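You operate a simulated robot arm through the tools that you are given. There is no shell and no other tool. Be economical: measure what you need, move in short steps, check, and stop when the job is done.

Carry out the task below with a simulated two-armed robot. There is one attempt and no reset: what you move stays moved.

JOB
Stop the fan, wait till it stands, then shut its shutter; blue crank to SHUT, speed dial to 1.
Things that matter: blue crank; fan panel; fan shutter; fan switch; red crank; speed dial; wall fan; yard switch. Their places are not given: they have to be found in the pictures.

The check looks at the end state, three seconds after you hand in, the way a careful person would. Anything else that was tipped, shoved, dropped, spilled or broken makes it a failure.

ROBOT AND FRAMES
Two 7-joint arms with fingered hands on one trunk that stands fixed in place. Base frame: the origin is at the foot of the trunk, x ahead of it, y to its left, z up. Readings come in mm, rad, newtons and seconds.
The left shoulder is at [70, 162, 1416], the right one opposite. With the tool pointing down near the work surface each hand reaches from about 100 to 720 mm from the base axis, measured 20 degrees to its own side. Payload 4 kg a hand.
Tool frame (each hand has its own): the origin (TCP) lies between the finger pads and is the grasp point; the fingertips stand 26 mm ahead of it; z points along the fingers, y is the line along which they close. Largest opening 132 mm; the body of the gripper starts 73 mm behind the TCP. The gripper is a hand of 4 fingers: y runs from the thumb to the fingers, the wrist lies at [0, 0, -224] in the tool frame, and closing takes about 1.5 s.
Orientation is that of the tool frame in the base frame, as a unit quaternion [w, x, y, z]. With the fingers straight down and closing along the base's y, the tool's x points along the base's -x, its y along +y and its z along -z.

CONTROLS
- The arms move only by the tool step_arm. It takes "left_steps", "right_steps" or both (then of equal length, played together; a hand with none holds still); each is a list of rows, each a list of 6 numbers: the turn, a rotation vector about the tool's x, y, z in rad, then the shift along the tool's x, y, z in mm. In form: [[rx, ry, rz, dx, dy, dz], ...]. A call has 1 to 8 rows; each row is the pose to reach, as a shift and turn from the pose commanded when the call began, along the tool's axes at that moment. "left_claw" and "right_claw" are, for a hand that has rows, the finger opening in mm, from 0 to 132, set as the call begins (left out, the last holds). A row lasts 0.2 s, in which the tool goes at most 50 mm and 0.15 rad; a call with a longer step from one row to the next is refused whole, and so is a gripper value outside its range. Where a pose cannot be reached the arm comes as near as it can. A force on the tool above 40 N (or 10 N above the force at the start of the call, whichever is more), or a blocked arm, ends the call early, and 0.2 s more pass. The fingers move at their own pace (about 45 mm/s each) and stop on an object; they squeeze with about 32 N. The grip force told is the motor's: it shows also when the fingers shut on nothing. Time passes only in rows, and 0.2 s behind the last, so rows that repeat a pose let the fingers close. The reply holds the time, the measured pose of the TCP, the force on the tool along the base axes, the opening and the grip force, in the units named above and with some noise, with the torque about the TCP (base axes, N m) and any sound that the robot's microphone picked up, and new pictures: "pictures" is both (left out), scene, wrist or none (wrist: the cameras of the hands that moved).
- Cameras (640 x 400 px; columns grow to the right, rows downward): "scene" is now at [139.7, 21.8, 1655.4]; the picture's right is [0.24, -0.97, 0.00], its down [-0.45, -0.11, -0.88] and it looks along [0.86, 0.22, -0.47] (base axes); focal length 278 px, centre (320, 200). "left" rides on the left gripper at [-73, 6, -94] in its tool frame; the picture's right is [-0.08, -1.00, 0.00], its down [0.79, -0.06, -0.62] and it looks along [0.61, -0.05, 0.79] (tool axes); focal length 230 px, centre (320, 200). "right" rides on the right gripper at [73, 6, -93] in its tool frame; the picture's right is [-0.08, 1.00, 0.00], its down [-0.78, -0.06, -0.62] and it looks along [-0.62, -0.05, 0.79] (tool axes); focal length 230 px, centre (320, 200).
- lift_body(by): slides the trunk up (or, below 0, down) by that many mm; the arms and the scene camera ride with it, the base frame stays. It gives what a move gives, with no picture.
- move_fingers(finger1, finger2, finger3, thumb_bend, hand): sets how far each is bent, from 0 (flat) to 100 (curled in); at 30 the hand is open as for a grip, at 70 the pads meet at the TCP. One left out holds its place. A second passes; each finger stops where it meets its share of the squeeze, and holds until it gets a number again. A gripper value or a shape takes the hand back. It gives what a move gives, with no picture; readings hold the bend of each and the force on the fingers (four entries, about 0 where the hand has none), thumb and palm.
- set_grasp(shape, hand): the hand has 4 fingers and takes this shape, open, in about a second: jaw (thumb against the fingers, like two jaws); tri (thumb and two fingers); tip (a fingertip pinch); poke (one finger out to press); point (the index stretched); flat (the hand flat); cup (the hand cupped); fist (a fist). The gripper value then closes the fingers along that shape, each until it touches; the sizes above hold for jaw. It gives what a move gives, with no picture.
- pan_tilt(pan, tilt): turns the head with the scene camera to pan (to the left, within 1.501 rad either way) and tilt (down, from -0.506 to 1.204), counted from straight ahead of the robot. It gives what a move gives, and a new picture of the scene camera.
- pixel_to_xyz(camera, pixels): for up to 12 pixels [column, row] of the newest picture of that camera ("zoom" is the newest enlarged one), the place [x, y, z] in the base frame of the surface seen there, good to about 3 mm. No time passes.
- enlarge(camera, box): a new picture of the part [left, top, right, bottom] of that camera's present view, enlarged. No time passes.
- close_job(): hands the job in; it is judged then, once.

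Work in short steps. Measure before you move; look again where a grasp or a placing could have gone wrong, and mend it. You have 80 turns and 200 pictures in all, those below and enlarged ones among them. Open the grippers and draw the arms clear of the work before you hand the job in, unless the task says otherwise; then end with one line.

The tools are called after "Call:" as a command line: name --argument value ..., lists and objects as JSON in quotes. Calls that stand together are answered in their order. step_arm: Moves the arms, as the interface text tells. Its arguments: {"type":"object","properties":{"left_steps":{"type":"array"},"left_claw":{"type":"number"},"right_steps":{"type":"array"},"right_claw":{"type":"number"},"pictures":{"type":"string","enum":["both","scene","wrist","none"]}},"required":[]} The other tools are called the same way: lift_body (by) slides the trunk up or down; set_grasp (shape, hand) gives the hand a shape; move_fingers (finger1, finger2, finger3, thumb_bend, hand) moves the fingers one by one; pan_tilt (pan, tilt) turns the head that bears the scene camera; pixel_to_xyz (camera, pixels) gives the place of the surface under pixels of a picture; enlarge (camera, box) takes an enlarged picture of a part of a camera's view; close_job () hands the job in.

At the start:

```text
time_s: 0.0
left_tool_pos: [330.5, 241.8, 1484.6]
left_tool_rot: [0.002, -0.001, 1.0, -0.002]
left_force: [0.0, 0.0, 0.0]
left_wrist_torque: [0.0, -0.01, 0.0]
left_grip_width: 132.0
left_grasp_force: 0.0
left_shape: jaw
left_bend: [30.0, 30.0, 30.0, 30.0]
left_finger forces: [0.1, 0.1, 0.0, 0.0, 0.0, 0.0]
right_tool_pos: [398.6, -94.8, 1534.3]
right_tool_rot: [0.001, -0.001, 1.0, 0.001]
right_force: [-0.7, -0.2, -0.2]
right_wrist_torque: [-0.02, -0.03, -0.02]
right_grip_width: 131.9
right_grasp_force: 0.0
right_shape: jaw
right_bend: [30.0, 30.0, 30.0, 30.0]
right_finger forces: [0.0, 0.0, 0.1, 0.0, 0.1, 0.1]
trunk travel left (down, up): [-895.0, 45.0]
head pan, tilt: [0.246, 0.485]
```

scene: 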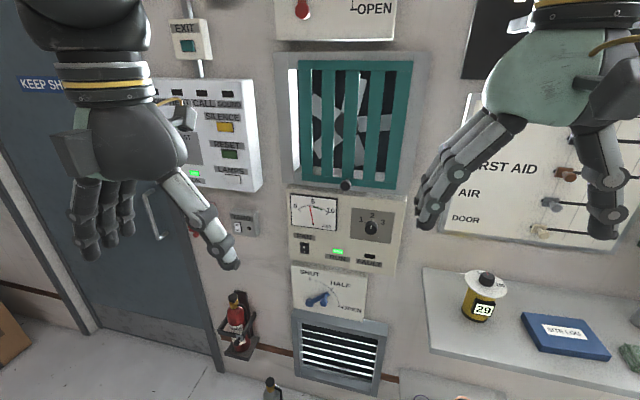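
right: 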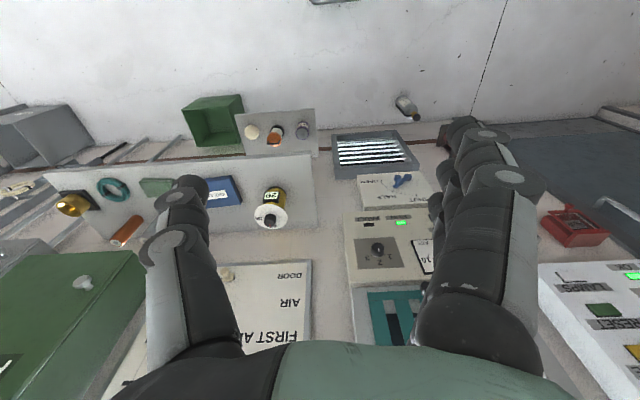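
left: 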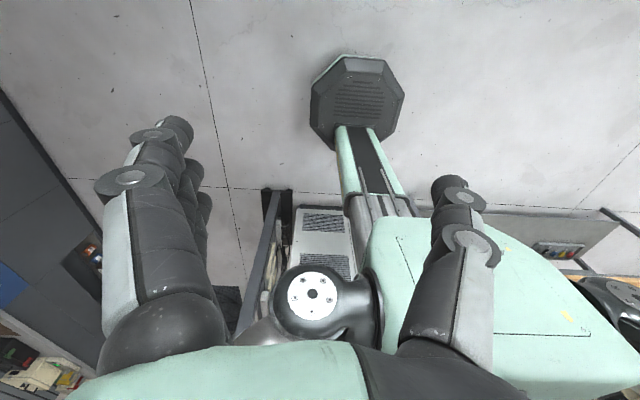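

The fan shutter (300-410, 60-185), panel (290-405, 185-270), and blue crank (318, 300) are ahead. I enlarge these to read labels.

Call:
enlarge --camera "scene" --box '[270, 170, 430, 320]'

Call:
enlarge --camera "scene" --box '[260, 0, 440, 190]'

Call:
pixel_to_xyz --camera "scene" --pixels '[[305, 248], [371, 228], [318, 300], [345, 185], [400, 220], [300, 260], [338, 252], [370, 257], [241, 227], [350, 285], [325, 297], [310, 303]]'

```text
2.67 times, centred on (350, 245) of scene
```

zoom: 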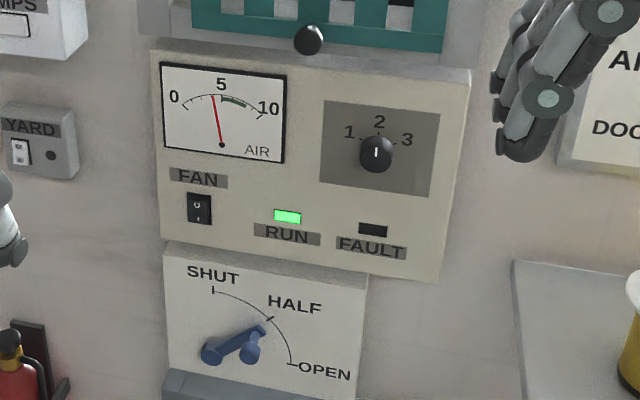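

```text
2.11 times, centred on (350, 95) of scene
```

zoom: 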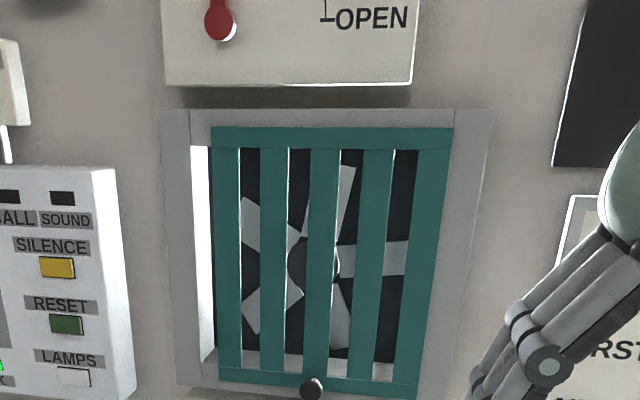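

```text
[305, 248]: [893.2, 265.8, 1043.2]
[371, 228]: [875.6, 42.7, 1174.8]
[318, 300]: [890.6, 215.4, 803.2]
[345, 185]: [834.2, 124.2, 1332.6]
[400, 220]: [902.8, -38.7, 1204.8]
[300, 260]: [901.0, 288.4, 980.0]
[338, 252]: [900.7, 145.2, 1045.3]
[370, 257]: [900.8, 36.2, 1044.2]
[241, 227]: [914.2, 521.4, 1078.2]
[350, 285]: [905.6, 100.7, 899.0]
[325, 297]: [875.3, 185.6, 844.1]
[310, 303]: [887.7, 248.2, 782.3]
```

The switch is at (893,266,1043), the dial at (876,43,1175) and the crank near (885,215,800). I need the shutter's geometry, so I measure points on it and turn the head for a squarer view.

Call:
pan_tilt --pan 0.14 --tilt 0.3

```text
time_s: 0.7
left_tool_pos: [331.1, 242.6, 1485.7]
left_tool_rot: [0.001, 0.001, 1.0, -0.001]
left_force: [-0.7, 0.3, -0.1]
left_wrist_torque: [-0.03, -0.02, 0.0]
left_grip_width: 131.7
left_grasp_force: 0.0
left_shape: jaw
left_bend: [30.0, 30.0, 30.0, 30.0]
left_finger forces: [0.1, 0.0, 0.1, 0.0, 0.1, 0.1]
right_tool_pos: [398.9, -94.3, 1533.4]
right_tool_rot: [0.0, -0.001, 1.0, 0.0]
right_force: [-0.6, -0.4, 0.0]
right_wrist_torque: [-0.01, 0.01, -0.02]
right_grip_width: 131.8
right_grasp_force: 0.0
right_shape: jaw
right_bend: [30.0, 30.0, 30.0, 30.0]
right_finger forces: [0.0, 0.0, 0.1, 0.1, 0.0, 0.0]
trunk travel left (down, up): [-895.0, 45.0]
head pan, tilt: [0.14, 0.3]
```

scene: 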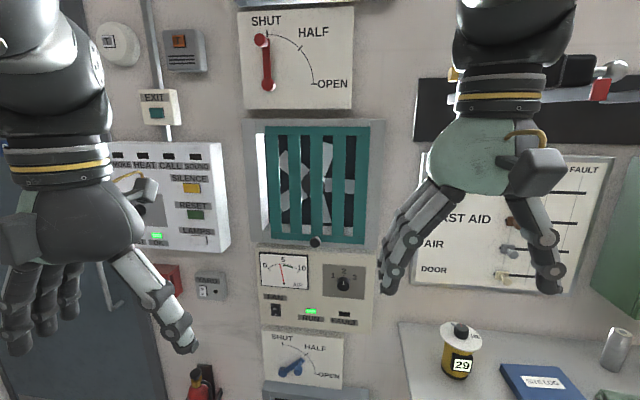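

Call:
enlarge --camera "scene" --box '[240, 105, 400, 260]'

Call:
pixel_to_xyz --camera "scene" --pixels '[[316, 242], [268, 140], [268, 235], [362, 140], [362, 238], [315, 130], [262, 185], [375, 185], [284, 190], [253, 185], [318, 225], [322, 178]]'

```text
2.58 times, centred on (320, 182) of scene
```

zoom: 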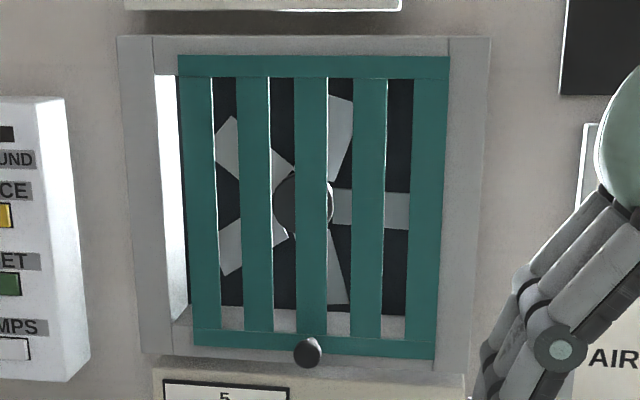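

```text
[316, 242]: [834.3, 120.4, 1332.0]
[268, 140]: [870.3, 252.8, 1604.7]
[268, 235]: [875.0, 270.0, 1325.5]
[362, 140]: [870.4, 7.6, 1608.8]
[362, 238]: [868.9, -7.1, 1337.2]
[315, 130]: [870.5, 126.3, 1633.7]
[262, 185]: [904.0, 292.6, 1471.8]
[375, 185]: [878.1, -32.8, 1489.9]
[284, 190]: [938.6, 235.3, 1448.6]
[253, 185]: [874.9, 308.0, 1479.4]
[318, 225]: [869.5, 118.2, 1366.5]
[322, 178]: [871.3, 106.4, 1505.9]
```

The shutter looks like a slide-type register: the teal grid touches the frame on the right and leaves about a 26 mm gap on the left, with the knob at its bottom. First I swing the left hand to point forward for the switch.

Call:
step_arm --left_steps '[[0, -0.143, 0, -28, 0, 15], [0, -0.286, 0, -56, 0, 30], [0, -0.428, 0, -84, 0, 45], [0, -0.571, 0, -112, 0, 60], [0, -0.714, 0, -140, 0, 75], [0, -0.857, 0, -168, 0, 90], [0, -1.0, 0, -196, 0, 105], [0, -1.142, 0, -224, 0, 120]]' --pictures "none"

Call:
step_arm --left_steps '[[0, -0.143, 0, 0, 0, 0], [0, -0.286, 0, 0, 0, 0], [0, -0.4288, 0, 0, 0, 0]]' --pictures "both"

Call:
set_grasp --hand "left" --shape "poke"

```text
time_s: 2.5
left_tool_pos: [557.5, 242.8, 1363.9]
left_tool_rot: [0.542, -0.001, 0.84, -0.002]
left_force: [0.6, 0.1, -0.7]
left_wrist_torque: [-0.01, 0.0, 0.0]
left_grip_width: 131.9
left_grasp_force: 0.1
left_shape: jaw
left_bend: [30.0, 30.0, 30.0, 30.0]
left_finger forces: [0.0, 0.0, 0.1, 0.0, 0.1, 0.1]
right_tool_pos: [402.0, -94.1, 1534.2]
right_tool_rot: [-0.001, 0.0, 1.0, 0.001]
right_force: [0.6, 0.2, -0.3]
right_wrist_torque: [-0.03, 0.01, -0.01]
right_grip_width: 131.8
right_grasp_force: 0.0
right_shape: jaw
right_bend: [30.0, 30.0, 30.0, 30.0]
right_finger forces: [0.0, 0.1, 0.0, 0.0, 0.0, 0.0]
trunk travel left (down, up): [-895.0, 45.0]
head pan, tilt: [0.14, 0.3]
```

```text
time_s: 3.3
left_tool_pos: [563.7, 236.2, 1455.3]
left_tool_rot: [0.653, 0.028, 0.756, -0.029]
left_force: [-0.6, 0.4, -0.1]
left_wrist_torque: [-0.04, 0.03, -0.02]
left_grip_width: 131.9
left_grasp_force: 0.0
left_shape: jaw
left_bend: [30.0, 30.0, 30.0, 30.0]
left_finger forces: [0.0, 0.1, 0.0, 0.1, 0.0, 0.0]
left hand out of reach, approached as far as the arm can: row 1, 2, 3
right_tool_pos: [396.7, -89.3, 1534.8]
right_tool_rot: [0.002, -0.001, 1.0, -0.001]
right_force: [-0.5, 1.3, 0.3]
right_wrist_torque: [-0.04, 0.0, 0.06]
right_grip_width: 131.6
right_grasp_force: 0.0
right_shape: jaw
right_bend: [30.0, 30.0, 30.0, 30.0]
right_finger forces: [0.0, 0.0, 0.0, 0.0, 0.1, 0.0]
trunk travel left (down, up): [-895.0, 45.0]
head pan, tilt: [0.14, 0.3]
```

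scene: 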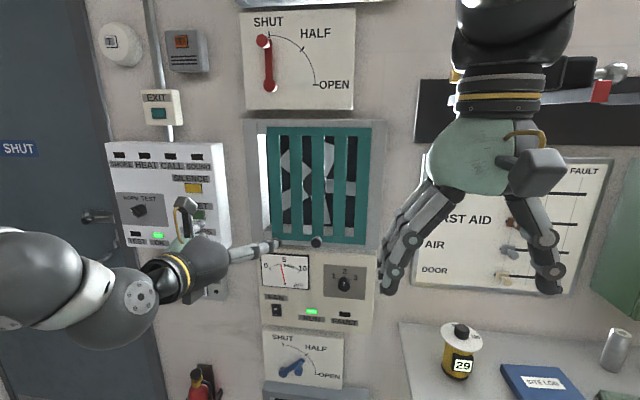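
left: 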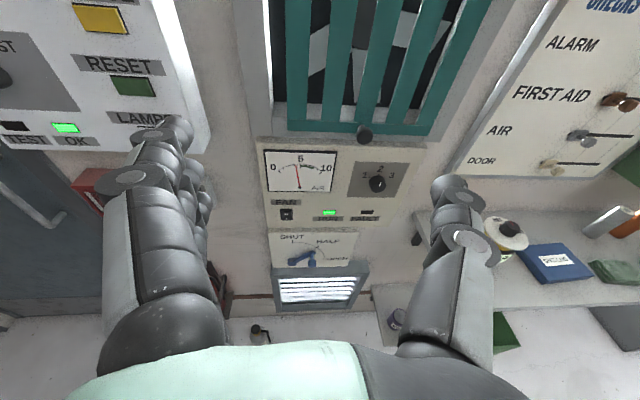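

```text
time_s: 4.2
left_tool_pos: [566.8, 231.9, 1454.2]
left_tool_rot: [0.651, 0.028, 0.758, -0.028]
left_force: [-0.5, -0.5, 0.3]
left_wrist_torque: [0.03, -0.02, -0.03]
left_grip_width: 0.0
left_grasp_force: 0.0
left_shape: poke
left_bend: [100.0, 100.0, 100.0, 46.0]
left_finger forces: [0.0, 0.0, 0.0, 0.1, 0.1, 0.0]
right_tool_pos: [399.0, -93.1, 1533.7]
right_tool_rot: [0.0, -0.001, 1.0, 0.001]
right_force: [0.3, 0.0, -0.3]
right_wrist_torque: [0.02, 0.01, 0.04]
right_grip_width: 131.8
right_grasp_force: 0.1
right_shape: jaw
right_bend: [30.0, 30.0, 30.0, 30.0]
right_finger forces: [0.0, 0.0, 0.0, 0.1, 0.0, 0.1]
trunk travel left (down, up): [-895.0, 45.0]
head pan, tilt: [0.14, 0.3]
```

The hand was too near the shoulder for a level pose. I push it forward 150 mm, level, and look.

Call:
step_arm --left_steps '[[0, 0, 0, 0, 0, 40], [0, 0, 0, 0, 0, 80], [0, 0, 0, 0, 0, 110]]'

```text
time_s: 5.0
left_tool_pos: [677.2, 218.9, 1438.7]
left_tool_rot: [0.651, 0.03, 0.758, -0.03]
left_force: [0.0, 0.1, 0.3]
left_wrist_torque: [0.02, 0.01, -0.02]
left_grip_width: 0.0
left_grasp_force: 0.1
left_shape: poke
left_bend: [100.0, 100.0, 100.0, 46.0]
left_finger forces: [0.1, 0.1, 0.0, 0.0, 0.1, 0.1]
right_tool_pos: [398.7, -96.2, 1534.2]
right_tool_rot: [-0.001, -0.001, 1.0, 0.002]
right_force: [-0.1, 0.6, 0.8]
right_wrist_torque: [-0.04, -0.01, 0.0]
right_grip_width: 131.7
right_grasp_force: 0.1
right_shape: jaw
right_bend: [30.0, 30.0, 30.0, 30.0]
right_finger forces: [0.0, 0.1, 0.0, 0.1, 0.0, 0.0]
trunk travel left (down, up): [-895.0, 45.0]
head pan, tilt: [0.14, 0.3]
```

scene: 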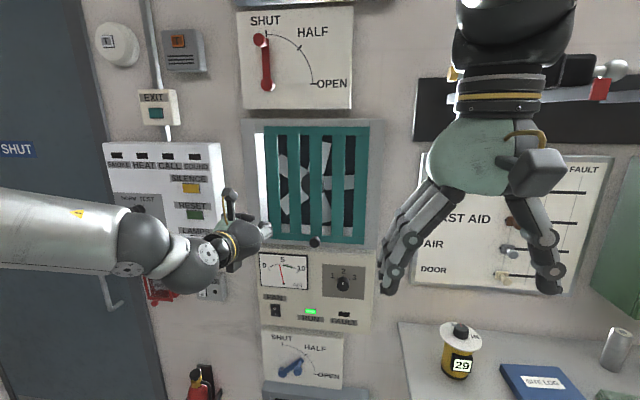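
left: 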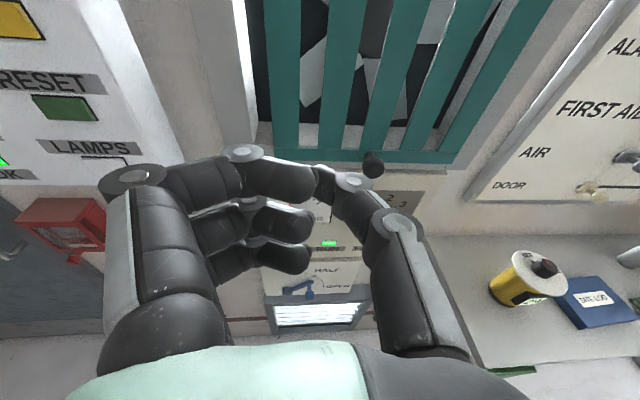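

The hand moved from the reached pose. I look closely at the poke shape to see which tip leads.

Call:
enlarge --camera "left" --box '[100, 120, 460, 345]'

Call:
pixel_to_xyz --camera "left" --pixels '[[305, 180], [330, 180], [350, 183], [300, 225], [300, 260], [395, 225], [245, 152], [313, 178], [400, 237]]'

```text
1.78 times, centred on (280, 232) of left
```

zoom: 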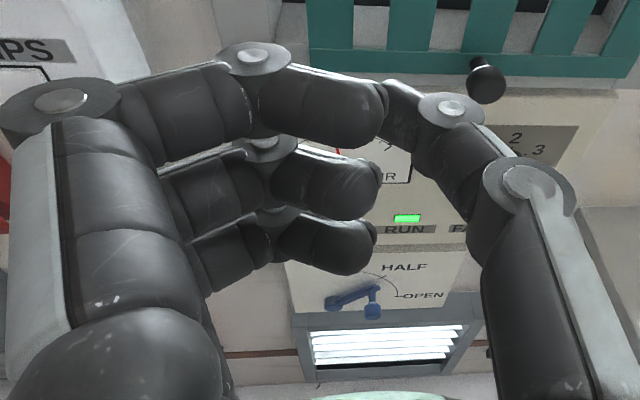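

```text
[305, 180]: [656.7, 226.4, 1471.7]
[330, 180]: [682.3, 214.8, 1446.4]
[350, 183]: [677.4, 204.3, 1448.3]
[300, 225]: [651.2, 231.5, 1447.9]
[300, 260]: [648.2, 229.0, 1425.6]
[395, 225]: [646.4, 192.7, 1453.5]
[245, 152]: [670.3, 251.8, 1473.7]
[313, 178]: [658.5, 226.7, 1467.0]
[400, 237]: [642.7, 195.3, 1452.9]
```

In poke, the knuckles lead almost as far as the thumb. I try "point" and level the hand at the same time (pitch -0.15, yaw -0.085).

Call:
set_grasp --hand "left" --shape "point"

Call:
step_arm --left_steps '[[-0.04, -0.07, 0, 20, 0, -10], [-0.085, -0.12, 0, 50, 0, -20], [-0.085, -0.153, 0, 80, 15, -30]]'

```text
time_s: 5.9
left_tool_pos: [674.6, 221.8, 1438.3]
left_tool_rot: [0.652, 0.03, 0.757, -0.03]
left_force: [-0.7, 1.1, -0.1]
left_wrist_torque: [-0.01, -0.02, 0.0]
left_grip_width: 126.0
left_grasp_force: 0.1
left_shape: point
left_bend: [28.0, 100.0, 100.0, 54.0]
left_finger forces: [0.0, 0.0, 0.0, 0.0, 0.1, 0.0]
right_tool_pos: [398.7, -94.1, 1534.0]
right_tool_rot: [0.0, 0.0, 1.0, 0.001]
right_force: [0.2, 0.9, 0.5]
right_wrist_torque: [0.03, 0.01, 0.02]
right_grip_width: 131.7
right_grasp_force: 0.1
right_shape: jaw
right_bend: [30.0, 30.0, 30.0, 30.0]
right_finger forces: [0.1, 0.0, 0.0, 0.0, 0.0, 0.0]
trunk travel left (down, up): [-895.0, 45.0]
head pan, tilt: [0.14, 0.3]
```

```text
time_s: 6.7
left_tool_pos: [634.5, 242.5, 1361.6]
left_tool_rot: [0.706, 0.002, 0.708, 0.007]
left_force: [0.3, -0.2, 0.9]
left_wrist_torque: [-0.02, 0.17, -0.03]
left_grip_width: 126.4
left_grasp_force: 0.1
left_shape: point
left_bend: [28.0, 100.0, 100.0, 54.0]
left_finger forces: [0.1, 0.0, 0.1, 0.1, 0.0, 0.1]
right_tool_pos: [399.8, -91.9, 1532.9]
right_tool_rot: [-0.002, -0.001, 1.0, 0.0]
right_force: [1.1, -0.3, 0.6]
right_wrist_torque: [-0.01, 0.03, 0.0]
right_grip_width: 131.8
right_grasp_force: 0.1
right_shape: jaw
right_bend: [30.0, 30.0, 30.0, 30.0]
right_finger forces: [0.1, 0.0, 0.0, 0.0, 0.1, 0.0]
trunk travel left (down, up): [-895.0, 45.0]
head pan, tilt: [0.14, 0.3]
```

scene: 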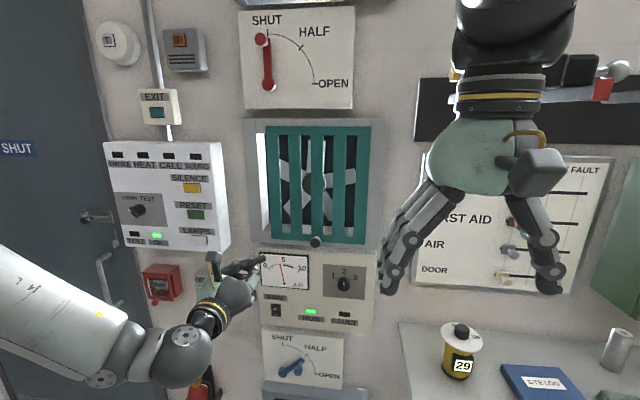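
left: 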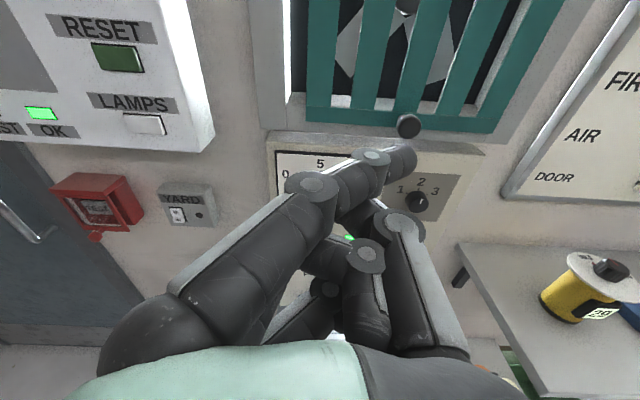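

The hand is level and the index points ahead, with its tip at about (412,155) in the left picture. I straighten it a little and thrust the arm in view to measure the tip.

Call:
move_fingers --hand "left" --finger1 15

Call:
step_arm --left_steps '[[0, 0, 0, 40, 0, 0], [0, 0, 0, 80, 0, 0], [0, 0, 0, 120, 0, 0], [0, 0, 0, 150, 0, 0]]'

Call:
enlarge --camera "left" --box '[200, 100, 520, 300]'

```text
time_s: 7.7
left_tool_pos: [634.1, 237.8, 1364.2]
left_tool_rot: [0.709, -0.002, 0.705, 0.002]
left_force: [-0.8, 0.3, -0.2]
left_wrist_torque: [0.02, 0.03, 0.02]
left_grip_width: 71.4
left_grasp_force: 0.1
left_shape: fingers
left_bend: [15.0, 100.0, 100.0, 54.0]
left_finger forces: [0.0, 0.1, 0.0, 0.0, 0.0, 0.1]
right_tool_pos: [398.3, -94.3, 1534.7]
right_tool_rot: [0.0, -0.001, 1.0, 0.001]
right_force: [-0.5, -0.5, 0.4]
right_wrist_torque: [0.0, -0.02, -0.02]
right_grip_width: 131.9
right_grasp_force: 0.1
right_shape: jaw
right_bend: [30.0, 30.0, 30.0, 30.0]
right_finger forces: [0.1, 0.1, 0.0, 0.0, 0.1, 0.0]
trunk travel left (down, up): [-895.0, 45.0]
head pan, tilt: [0.14, 0.3]
```

```text
time_s: 8.7
left_tool_pos: [682.0, 248.6, 1289.0]
left_tool_rot: [0.703, -0.002, 0.711, -0.001]
left_force: [-0.5, 0.5, -0.9]
left_wrist_torque: [-0.03, 0.01, 0.03]
left_grip_width: 71.3
left_grasp_force: 0.0
left_shape: fingers
left_bend: [15.0, 100.0, 100.0, 54.0]
left_finger forces: [0.1, 0.1, 0.1, 0.0, 0.0, 0.0]
left hand out of reach, approached as far as the arm can: row 1, 2, 3, 4
right_tool_pos: [399.7, -93.0, 1534.3]
right_tool_rot: [0.0, -0.001, 1.0, 0.001]
right_force: [-0.2, 0.6, 0.1]
right_wrist_torque: [0.01, 0.01, 0.04]
right_grip_width: 131.7
right_grasp_force: 0.0
right_shape: jaw
right_bend: [30.0, 30.0, 30.0, 30.0]
right_finger forces: [0.0, 0.1, 0.1, 0.0, 0.0, 0.0]
trunk travel left (down, up): [-895.0, 45.0]
head pan, tilt: [0.14, 0.3]
```

scene: 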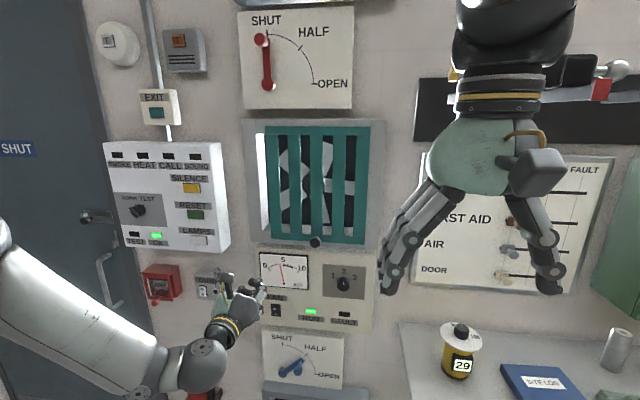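
left: 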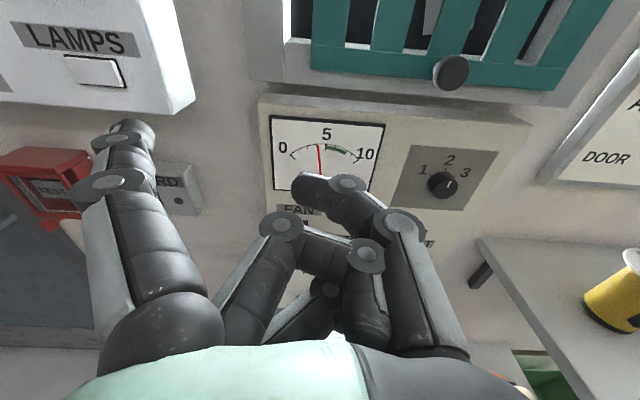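

```text
2.00 times, centred on (360, 200) of left
```

zoom: 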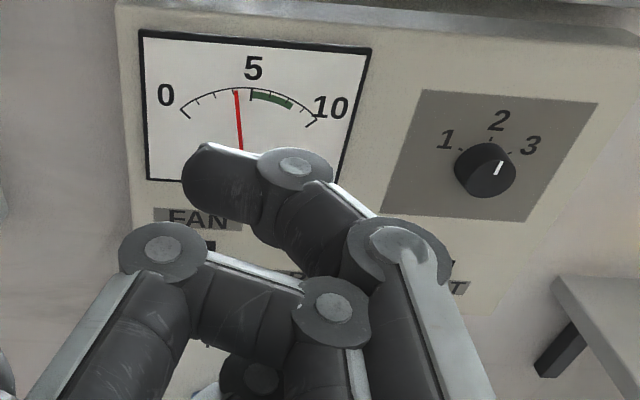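

The index now points straight ahead on the left side. The arm is limited by height, so I lower the trunk 250 mm, which brings the left hand near the switch height.

Call:
lift_body --by -250

Call:
step_arm --left_steps '[[0, 0, 0, 0, 0, 0]]'

Call:
pixel_to_xyz --camera "left" --pixels '[[138, 122], [120, 128], [130, 122], [130, 145], [310, 190], [300, 180], [148, 128]]'

Call:
enlarge --camera "scene" --box '[200, 180, 400, 305]'

```text
time_s: 11.3
left_tool_pos: [681.6, 248.1, 1039.2]
left_tool_rot: [0.703, -0.002, 0.711, 0.0]
left_force: [0.0, 0.8, 0.6]
left_wrist_torque: [-0.02, 0.03, 0.01]
left_grip_width: 71.1
left_grasp_force: 0.0
left_shape: fingers
left_bend: [15.0, 100.0, 100.0, 54.0]
left_finger forces: [0.0, 0.1, 0.1, 0.0, 0.0, 0.0]
right_tool_pos: [398.7, -94.8, 1284.4]
right_tool_rot: [0.0, 0.0, 1.0, 0.001]
right_force: [0.2, 0.0, 0.2]
right_wrist_torque: [0.0, 0.01, 0.02]
right_grip_width: 131.9
right_grasp_force: 0.0
right_shape: jaw
right_bend: [30.0, 30.0, 30.0, 30.0]
right_finger forces: [0.0, 0.1, 0.0, 0.0, 0.0, 0.0]
trunk travel left (down, up): [-645.0, 295.0]
head pan, tilt: [0.14, 0.3]
```

```text
time_s: 11.7
left_tool_pos: [680.5, 248.1, 1039.5]
left_tool_rot: [0.703, -0.002, 0.711, 0.0]
left_force: [-1.1, -0.6, 0.5]
left_wrist_torque: [-0.01, 0.02, 0.03]
left_grip_width: 71.4
left_grasp_force: 0.1
left_shape: fingers
left_bend: [15.0, 100.0, 100.0, 54.0]
left_finger forces: [0.0, 0.1, 0.1, 0.0, 0.1, 0.1]
right_tool_pos: [399.3, -93.7, 1283.3]
right_tool_rot: [-0.001, -0.001, 1.0, 0.002]
right_force: [0.0, 0.1, -0.2]
right_wrist_torque: [-0.01, -0.03, 0.0]
right_grip_width: 131.9
right_grasp_force: 0.2
right_shape: jaw
right_bend: [30.0, 30.0, 30.0, 30.0]
right_finger forces: [0.0, 0.0, 0.0, 0.0, 0.0, 0.0]
trunk travel left (down, up): [-645.0, 295.0]
head pan, tilt: [0.14, 0.3]
```

scene: 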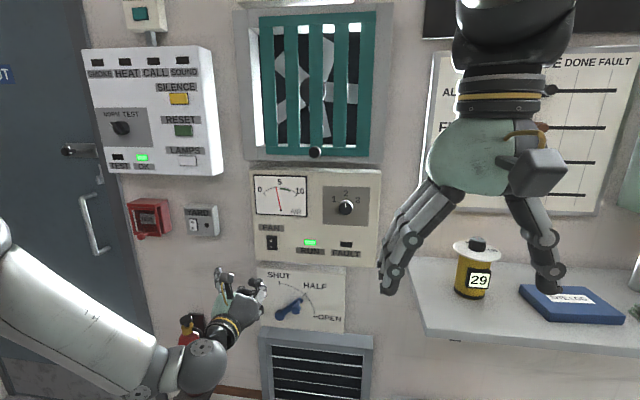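
left: 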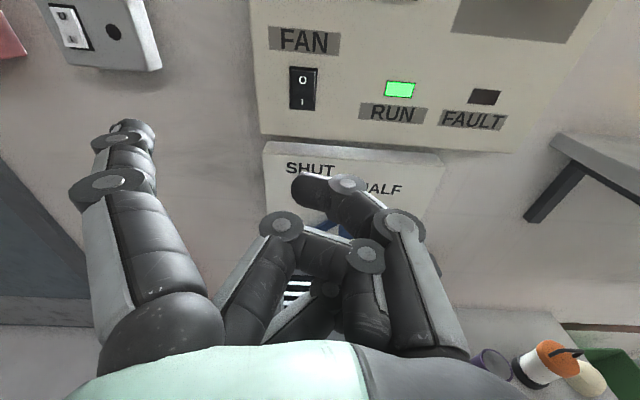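

```text
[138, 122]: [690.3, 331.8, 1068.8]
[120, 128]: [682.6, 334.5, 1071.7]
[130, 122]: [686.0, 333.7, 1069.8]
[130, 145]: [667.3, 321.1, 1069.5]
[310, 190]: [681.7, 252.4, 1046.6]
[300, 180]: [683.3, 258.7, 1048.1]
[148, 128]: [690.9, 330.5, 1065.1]
```

```text
3.20 times, centred on (300, 242) of scene
```

zoom: 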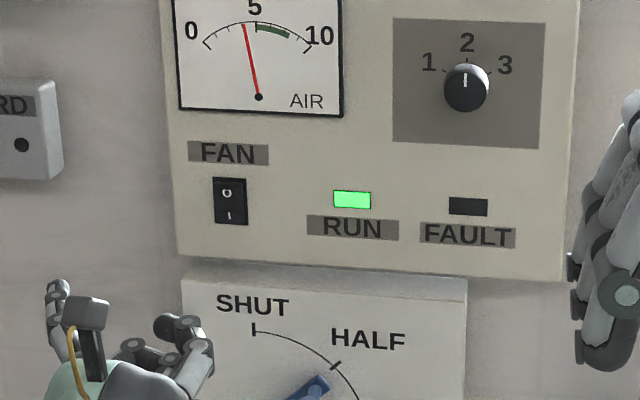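

The rocker has O on top and I below; the dial is at 2. I aim the index more directly ahead (bend 23) and curl the thumb away.

Call:
move_fingers --hand "left" --finger1 24 --thumb_bend 85

Call:
step_arm --left_steps '[[0, 0, 0, 0, 0, 0]]' --pictures "wrist"

Call:
pixel_to_xyz --camera "scene" --pixels '[[272, 239], [272, 246], [272, 242], [346, 207], [315, 152]]'

```text
time_s: 12.7
left_tool_pos: [681.0, 249.0, 1040.3]
left_tool_rot: [0.703, -0.001, 0.711, -0.001]
left_force: [-0.5, 0.7, -0.1]
left_wrist_torque: [0.0, 0.02, 0.05]
left_grip_width: 65.7
left_grasp_force: 0.0
left_shape: fingers
left_bend: [24.0, 100.0, 100.0, 85.0]
left_finger forces: [0.0, 0.1, 0.1, 0.0, 0.0, 0.1]
right_tool_pos: [399.8, -93.1, 1284.4]
right_tool_rot: [0.0, -0.001, 1.0, 0.001]
right_force: [-0.4, -0.7, 0.2]
right_wrist_torque: [-0.01, 0.04, 0.01]
right_grip_width: 131.8
right_grasp_force: 0.0
right_shape: jaw
right_bend: [30.0, 30.0, 30.0, 30.0]
right_finger forces: [0.1, 0.0, 0.0, 0.0, 0.0, 0.0]
trunk travel left (down, up): [-645.0, 295.0]
head pan, tilt: [0.14, 0.3]
```

```text
time_s: 13.1
left_tool_pos: [681.7, 248.1, 1041.1]
left_tool_rot: [0.703, -0.002, 0.711, 0.0]
left_force: [0.7, -0.3, -0.2]
left_wrist_torque: [0.02, 0.0, -0.01]
left_grip_width: 65.5
left_grasp_force: 0.0
left_shape: fingers
left_bend: [24.0, 100.0, 100.0, 85.0]
left_finger forces: [0.0, 0.0, 0.0, 0.1, 0.0, 0.0]
right_tool_pos: [399.0, -94.6, 1282.6]
right_tool_rot: [0.0, -0.001, 1.0, 0.002]
right_force: [-0.3, -0.4, 0.1]
right_wrist_torque: [0.0, 0.02, 0.0]
right_grip_width: 131.6
right_grasp_force: 0.1
right_shape: jaw
right_bend: [30.0, 30.0, 30.0, 30.0]
right_finger forces: [0.1, 0.0, 0.1, 0.0, 0.0, 0.0]
trunk travel left (down, up): [-645.0, 295.0]
head pan, tilt: [0.14, 0.3]
```

left: 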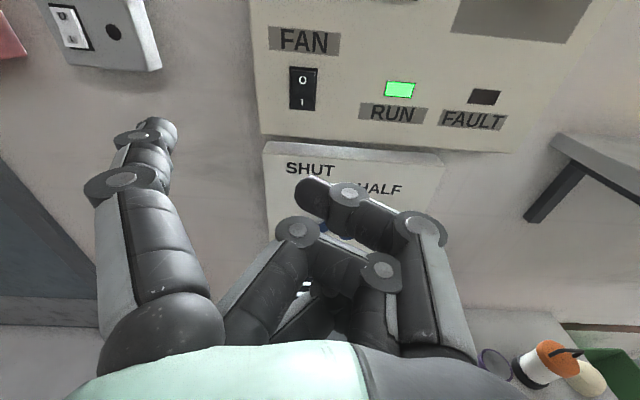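

```text
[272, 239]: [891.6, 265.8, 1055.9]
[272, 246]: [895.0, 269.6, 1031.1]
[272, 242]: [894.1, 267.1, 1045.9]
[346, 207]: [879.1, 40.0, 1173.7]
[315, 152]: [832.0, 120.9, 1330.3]
```

The index moved slightly inward; I bend it more (36) and curl the thumb fully, then view again.

Call:
move_fingers --hand "left" --finger1 38 --thumb_bend 100

Call:
step_arm --left_steps '[[0, 0, 0, 0, 0, 0]]' --pictures "wrist"

```text
time_s: 14.1
left_tool_pos: [680.5, 249.4, 1039.5]
left_tool_rot: [0.703, -0.002, 0.711, 0.0]
left_force: [-0.8, 0.9, 0.1]
left_wrist_torque: [0.03, 0.0, 0.01]
left_grip_width: 46.4
left_grasp_force: 0.1
left_shape: fingers
left_bend: [38.0, 100.0, 100.0, 99.0]
left_finger forces: [0.0, 0.0, 0.0, 0.0, 0.0, 0.0]
right_tool_pos: [398.4, -93.2, 1284.1]
right_tool_rot: [0.0, -0.001, 1.0, 0.001]
right_force: [-0.2, 0.1, -0.7]
right_wrist_torque: [0.0, 0.02, -0.02]
right_grip_width: 131.6
right_grasp_force: 0.1
right_shape: jaw
right_bend: [30.0, 30.0, 30.0, 30.0]
right_finger forces: [0.0, 0.0, 0.1, 0.1, 0.0, 0.0]
trunk travel left (down, up): [-645.0, 295.0]
head pan, tilt: [0.14, 0.3]
```

```text
time_s: 14.5
left_tool_pos: [680.6, 248.3, 1040.5]
left_tool_rot: [0.704, -0.002, 0.711, 0.0]
left_force: [-0.7, 0.7, -0.2]
left_wrist_torque: [-0.02, 0.04, 0.02]
left_grip_width: 46.3
left_grasp_force: 0.1
left_shape: fingers
left_bend: [38.0, 100.0, 100.0, 99.0]
left_finger forces: [0.1, 0.0, 0.1, 0.0, 0.0, 0.1]
right_tool_pos: [397.1, -93.3, 1283.6]
right_tool_rot: [0.0, -0.001, 1.0, 0.001]
right_force: [1.4, -0.3, -0.9]
right_wrist_torque: [-0.03, -0.01, 0.01]
right_grip_width: 131.8
right_grasp_force: 0.1
right_shape: jaw
right_bend: [30.0, 30.0, 30.0, 30.0]
right_finger forces: [0.0, 0.1, 0.1, 0.1, 0.0, 0.0]
trunk travel left (down, up): [-645.0, 295.0]
head pan, tilt: [0.14, 0.3]
```

left: 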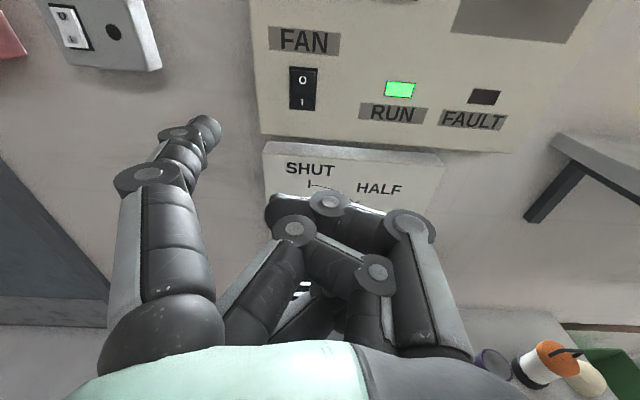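

Call:
pixel_to_xyz --camera "left" --pixels '[[205, 122], [213, 120], [216, 130], [203, 118], [210, 140], [325, 195], [303, 80], [303, 103], [275, 215]]'

Call:
enlarge --camera "left" --box '[120, 60, 360, 240]'

```text
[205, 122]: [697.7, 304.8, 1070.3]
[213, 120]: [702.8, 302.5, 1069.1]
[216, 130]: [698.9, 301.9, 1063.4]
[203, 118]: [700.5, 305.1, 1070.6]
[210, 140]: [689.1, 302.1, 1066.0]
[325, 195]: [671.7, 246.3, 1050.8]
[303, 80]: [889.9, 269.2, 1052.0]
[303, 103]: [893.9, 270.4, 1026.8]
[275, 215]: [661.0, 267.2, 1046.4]
```

```text
2.22 times, centred on (240, 150) of left
```

zoom: 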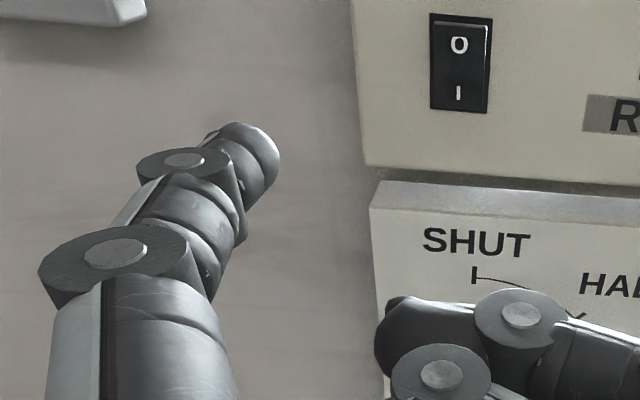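

The index tip is about (703,301,1062), clearly leading. The O half is at (890,268,1054); I shift right 33 mm and go forward to about 15 mm short.

Call:
step_arm --left_steps '[[0, 0, 0, 2, -16, 30], [0, 0, 0, 2, -33, 60], [0, 0, 0, 2, -33, 95], [0, 0, 0, 2, -33, 130], [0, 0, 0, 2, -33, 165]]'

Call:
enlarge --camera "left" --box '[120, 40, 360, 220]'

Call:
pixel_to_xyz --camera "left" --pixels '[[213, 120], [205, 122], [216, 130]]'

```text
time_s: 15.7
left_tool_pos: [818.5, 234.7, 1061.1]
left_tool_rot: [0.703, -0.003, 0.712, 0.0]
left_force: [0.1, -0.6, -0.5]
left_wrist_torque: [0.01, -0.01, 0.03]
left_grip_width: 46.3
left_grasp_force: 0.0
left_shape: fingers
left_bend: [38.0, 100.0, 100.0, 99.0]
left_finger forces: [0.0, 0.0, 0.0, 0.0, 0.0, 0.0]
left hand out of reach, approached as far as the arm can: row 4, 5
right_tool_pos: [399.1, -94.3, 1284.0]
right_tool_rot: [0.0, -0.001, 1.0, 0.001]
right_force: [-0.1, -0.2, -0.4]
right_wrist_torque: [0.0, -0.01, 0.0]
right_grip_width: 131.7
right_grasp_force: 0.1
right_shape: jaw
right_bend: [30.0, 30.0, 30.0, 30.0]
right_finger forces: [0.1, 0.1, 0.0, 0.0, 0.1, 0.0]
trunk travel left (down, up): [-645.0, 295.0]
head pan, tilt: [0.14, 0.3]
```

scene: 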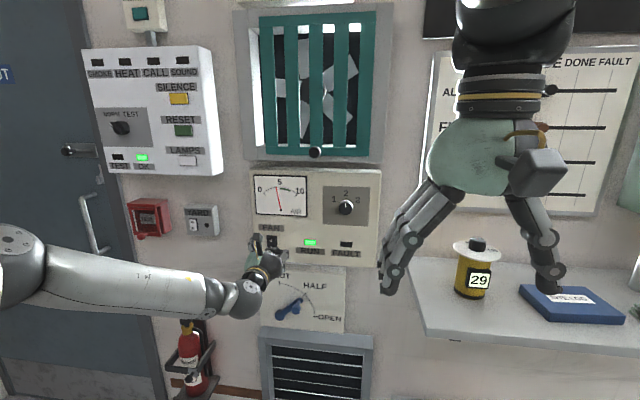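
left: 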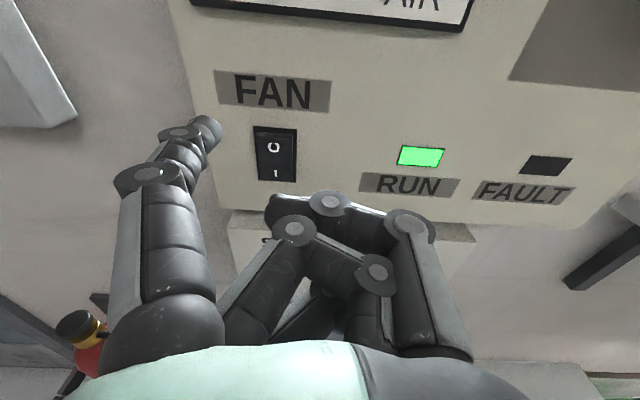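

```text
2.22 times, centred on (240, 130) of left
```

zoom: 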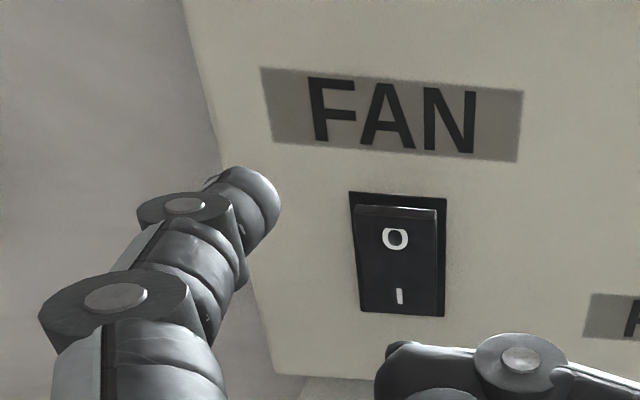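

```text
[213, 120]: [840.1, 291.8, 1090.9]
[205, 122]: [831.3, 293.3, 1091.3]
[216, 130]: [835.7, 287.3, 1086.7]
```

The arm came up short, tip near (840,290,1082). I lower the trunk another 120 mm to bring the shoulder level with the switch, then retry.

Call:
lift_body --by -120

Call:
step_arm --left_steps '[[0, 0, 0, -30, -6, 0], [0, 0, 0, -60, -12, 0], [0, 0, 0, -93, -20, 0], [0, 0, 0, -93, -22, 20]]'

Call:
pixel_to_xyz --camera "left" --pixels '[[213, 120], [205, 122], [216, 130]]'

```text
time_s: 17.2
left_tool_pos: [818.0, 235.2, 942.3]
left_tool_rot: [0.703, -0.001, 0.711, -0.001]
left_force: [0.5, -1.2, 0.7]
left_wrist_torque: [-0.02, 0.0, 0.0]
left_grip_width: 46.3
left_grasp_force: 0.0
left_shape: fingers
left_bend: [38.0, 100.0, 100.0, 99.0]
left_finger forces: [0.0, 0.0, 0.0, 0.1, 0.1, 0.1]
right_tool_pos: [399.0, -93.8, 1164.6]
right_tool_rot: [0.0, 0.0, 1.0, 0.001]
right_force: [0.7, -0.7, -0.9]
right_wrist_torque: [-0.02, -0.02, 0.01]
right_grip_width: 131.6
right_grasp_force: 0.1
right_shape: jaw
right_bend: [30.0, 30.0, 30.0, 30.0]
right_finger forces: [0.0, 0.0, 0.0, 0.0, 0.1, 0.0]
trunk travel left (down, up): [-525.0, 415.0]
head pan, tilt: [0.14, 0.3]
```

```text
time_s: 18.2
left_tool_pos: [841.7, 214.0, 1033.0]
left_tool_rot: [0.702, -0.003, 0.712, 0.0]
left_force: [0.4, 0.0, -0.2]
left_wrist_torque: [-0.02, -0.02, -0.03]
left_grip_width: 46.0
left_grasp_force: 0.1
left_shape: fingers
left_bend: [38.0, 100.0, 100.0, 99.0]
left_finger forces: [0.1, 0.0, 0.0, 0.0, 0.0, 0.1]
right_tool_pos: [400.0, -93.6, 1163.4]
right_tool_rot: [0.0, -0.001, 1.0, 0.001]
right_force: [-0.6, 0.3, 0.7]
right_wrist_torque: [0.02, 0.02, 0.01]
right_grip_width: 132.0
right_grasp_force: 0.1
right_shape: jaw
right_bend: [30.0, 30.0, 30.0, 30.0]
right_finger forces: [0.1, 0.0, 0.0, 0.0, 0.1, 0.0]
trunk travel left (down, up): [-525.0, 415.0]
head pan, tilt: [0.14, 0.3]
```

scene: 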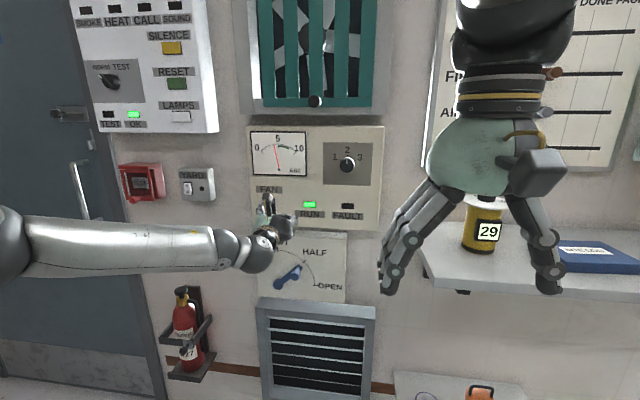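
left: 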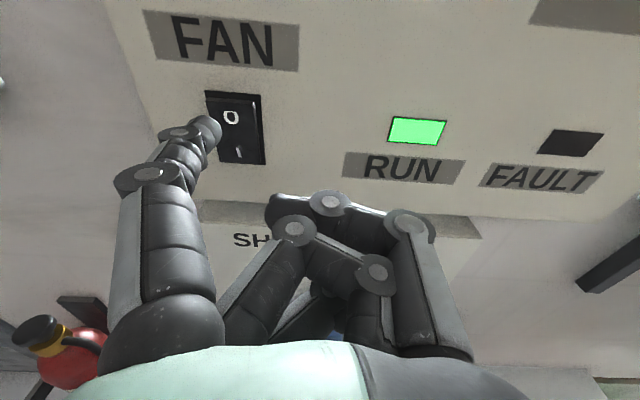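

```text
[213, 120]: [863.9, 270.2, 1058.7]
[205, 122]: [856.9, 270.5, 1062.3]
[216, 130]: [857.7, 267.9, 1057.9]
```

It now reaches; the tip is about (865,268,1053), directly in front of the O half. I press forward, raised 4 mm.

Call:
step_arm --left_steps '[[0, 0, 0, -4, 0, 10], [0, 0, 0, -4, 0, 18], [0, 0, 0, -4, 0, 25], [0, 0, 0, -4, 0, 30], [0, 0, 0, -4, 0, 34]]' --pictures "wrist"

```text
time_s: 19.4
left_tool_pos: [864.6, 216.2, 1039.8]
left_tool_rot: [0.703, -0.002, 0.712, 0.0]
left_force: [-2.9, -1.1, 0.0]
left_wrist_torque: [-0.01, -0.04, 0.19]
left_grip_width: 46.4
left_grasp_force: 1.2
left_shape: fingers
left_bend: [38.0, 100.0, 100.0, 99.0]
left_finger forces: [3.2, 0.0, 0.0, 0.1, 0.1, 0.0]
left hand out of reach, approached as far as the arm can: row 4, 5
right_tool_pos: [397.4, -94.2, 1164.1]
right_tool_rot: [0.0, -0.001, 1.0, 0.001]
right_force: [0.9, 0.1, 0.2]
right_wrist_torque: [-0.01, -0.02, 0.03]
right_grip_width: 131.6
right_grasp_force: 0.0
right_shape: jaw
right_bend: [30.0, 30.0, 30.0, 30.0]
right_finger forces: [0.1, 0.0, 0.0, 0.1, 0.1, 0.0]
trunk travel left (down, up): [-525.0, 415.0]
head pan, tilt: [0.14, 0.3]
```

left: 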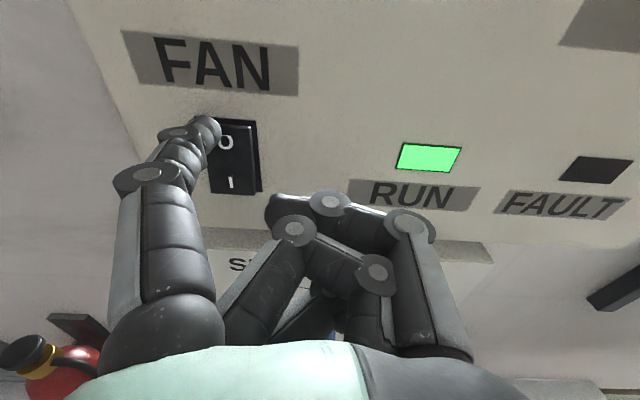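

The finger touches the O half with only 3 N at the arm's limit. The "point" shape seemed to stretch the index further ahead, so I back off and measure it.

Call:
step_arm --left_steps '[[0, 0, 0, 0, 0, -25], [0, 0, 0, 0, 0, -60]]' --pictures "none"

Call:
set_grasp --hand "left" --shape "point"

Call:
step_arm --left_steps '[[0, 0, 0, 0, 0, 0]]' --pictures "wrist"

Call:
pixel_to_xyz --camera "left" --pixels '[[405, 148], [413, 155], [410, 165], [400, 150], [395, 210], [360, 155]]'

```text
time_s: 20.0
left_tool_pos: [804.1, 216.0, 1040.2]
left_tool_rot: [0.704, -0.002, 0.711, 0.0]
left_force: [-0.1, 0.7, -0.1]
left_wrist_torque: [0.04, -0.03, 0.01]
left_grip_width: 46.3
left_grasp_force: 0.1
left_shape: fingers
left_bend: [38.0, 100.0, 100.0, 99.0]
left_finger forces: [0.0, 0.0, 0.0, 0.1, 0.1, 0.0]
right_tool_pos: [398.0, -94.2, 1165.9]
right_tool_rot: [0.001, -0.001, 1.0, 0.002]
right_force: [-0.2, -0.1, -0.1]
right_wrist_torque: [-0.03, 0.0, 0.01]
right_grip_width: 131.9
right_grasp_force: 0.1
right_shape: jaw
right_bend: [30.0, 30.0, 30.0, 30.0]
right_finger forces: [0.0, 0.1, 0.1, 0.0, 0.0, 0.0]
trunk travel left (down, up): [-525.0, 415.0]
head pan, tilt: [0.14, 0.3]
```

```text
time_s: 20.9
left_tool_pos: [806.1, 216.7, 1039.1]
left_tool_rot: [0.703, -0.001, 0.711, 0.0]
left_force: [-0.9, 1.4, 0.0]
left_wrist_torque: [-0.02, 0.0, 0.01]
left_grip_width: 126.1
left_grasp_force: 0.0
left_shape: point
left_bend: [28.0, 100.0, 100.0, 54.0]
left_finger forces: [0.1, 0.1, 0.0, 0.0, 0.0, 0.0]
right_tool_pos: [399.1, -94.1, 1165.1]
right_tool_rot: [0.0, 0.0, 1.0, 0.0]
right_force: [-0.6, -0.9, -0.3]
right_wrist_torque: [-0.01, -0.01, 0.03]
right_grip_width: 131.7
right_grasp_force: 0.1
right_shape: jaw
right_bend: [30.0, 30.0, 30.0, 30.0]
right_finger forces: [0.0, 0.1, 0.0, 0.0, 0.0, 0.0]
trunk travel left (down, up): [-525.0, 415.0]
head pan, tilt: [0.14, 0.3]
```

```text
time_s: 21.3
left_tool_pos: [805.5, 215.9, 1040.6]
left_tool_rot: [0.703, -0.002, 0.712, 0.0]
left_force: [-0.7, -0.1, -0.2]
left_wrist_torque: [-0.02, 0.01, 0.04]
left_grip_width: 125.9
left_grasp_force: 0.0
left_shape: point
left_bend: [28.0, 100.0, 100.0, 54.0]
left_finger forces: [0.0, 0.1, 0.0, 0.1, 0.1, 0.0]
right_tool_pos: [397.5, -93.3, 1164.3]
right_tool_rot: [0.001, -0.001, 1.0, 0.001]
right_force: [-0.1, -0.4, 0.1]
right_wrist_torque: [-0.02, 0.01, -0.01]
right_grip_width: 131.8
right_grasp_force: 0.0
right_shape: jaw
right_bend: [30.0, 30.0, 30.0, 30.0]
right_finger forces: [0.0, 0.0, 0.0, 0.0, 0.0, 0.1]
trunk travel left (down, up): [-525.0, 415.0]
head pan, tilt: [0.14, 0.3]
```

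left: 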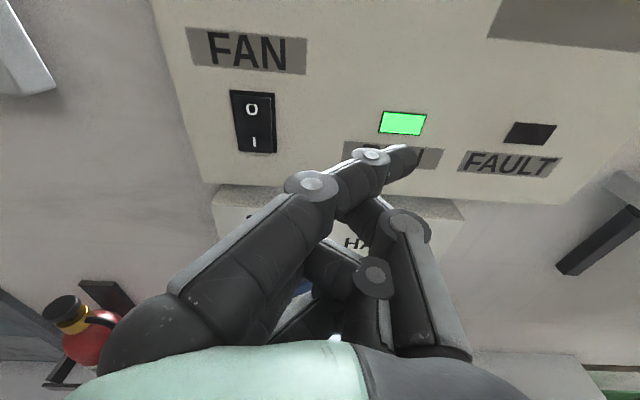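

```text
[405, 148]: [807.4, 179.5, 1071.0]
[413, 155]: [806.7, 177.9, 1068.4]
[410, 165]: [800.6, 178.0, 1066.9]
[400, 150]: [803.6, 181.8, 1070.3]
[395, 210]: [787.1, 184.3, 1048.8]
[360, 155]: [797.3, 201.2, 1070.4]
```

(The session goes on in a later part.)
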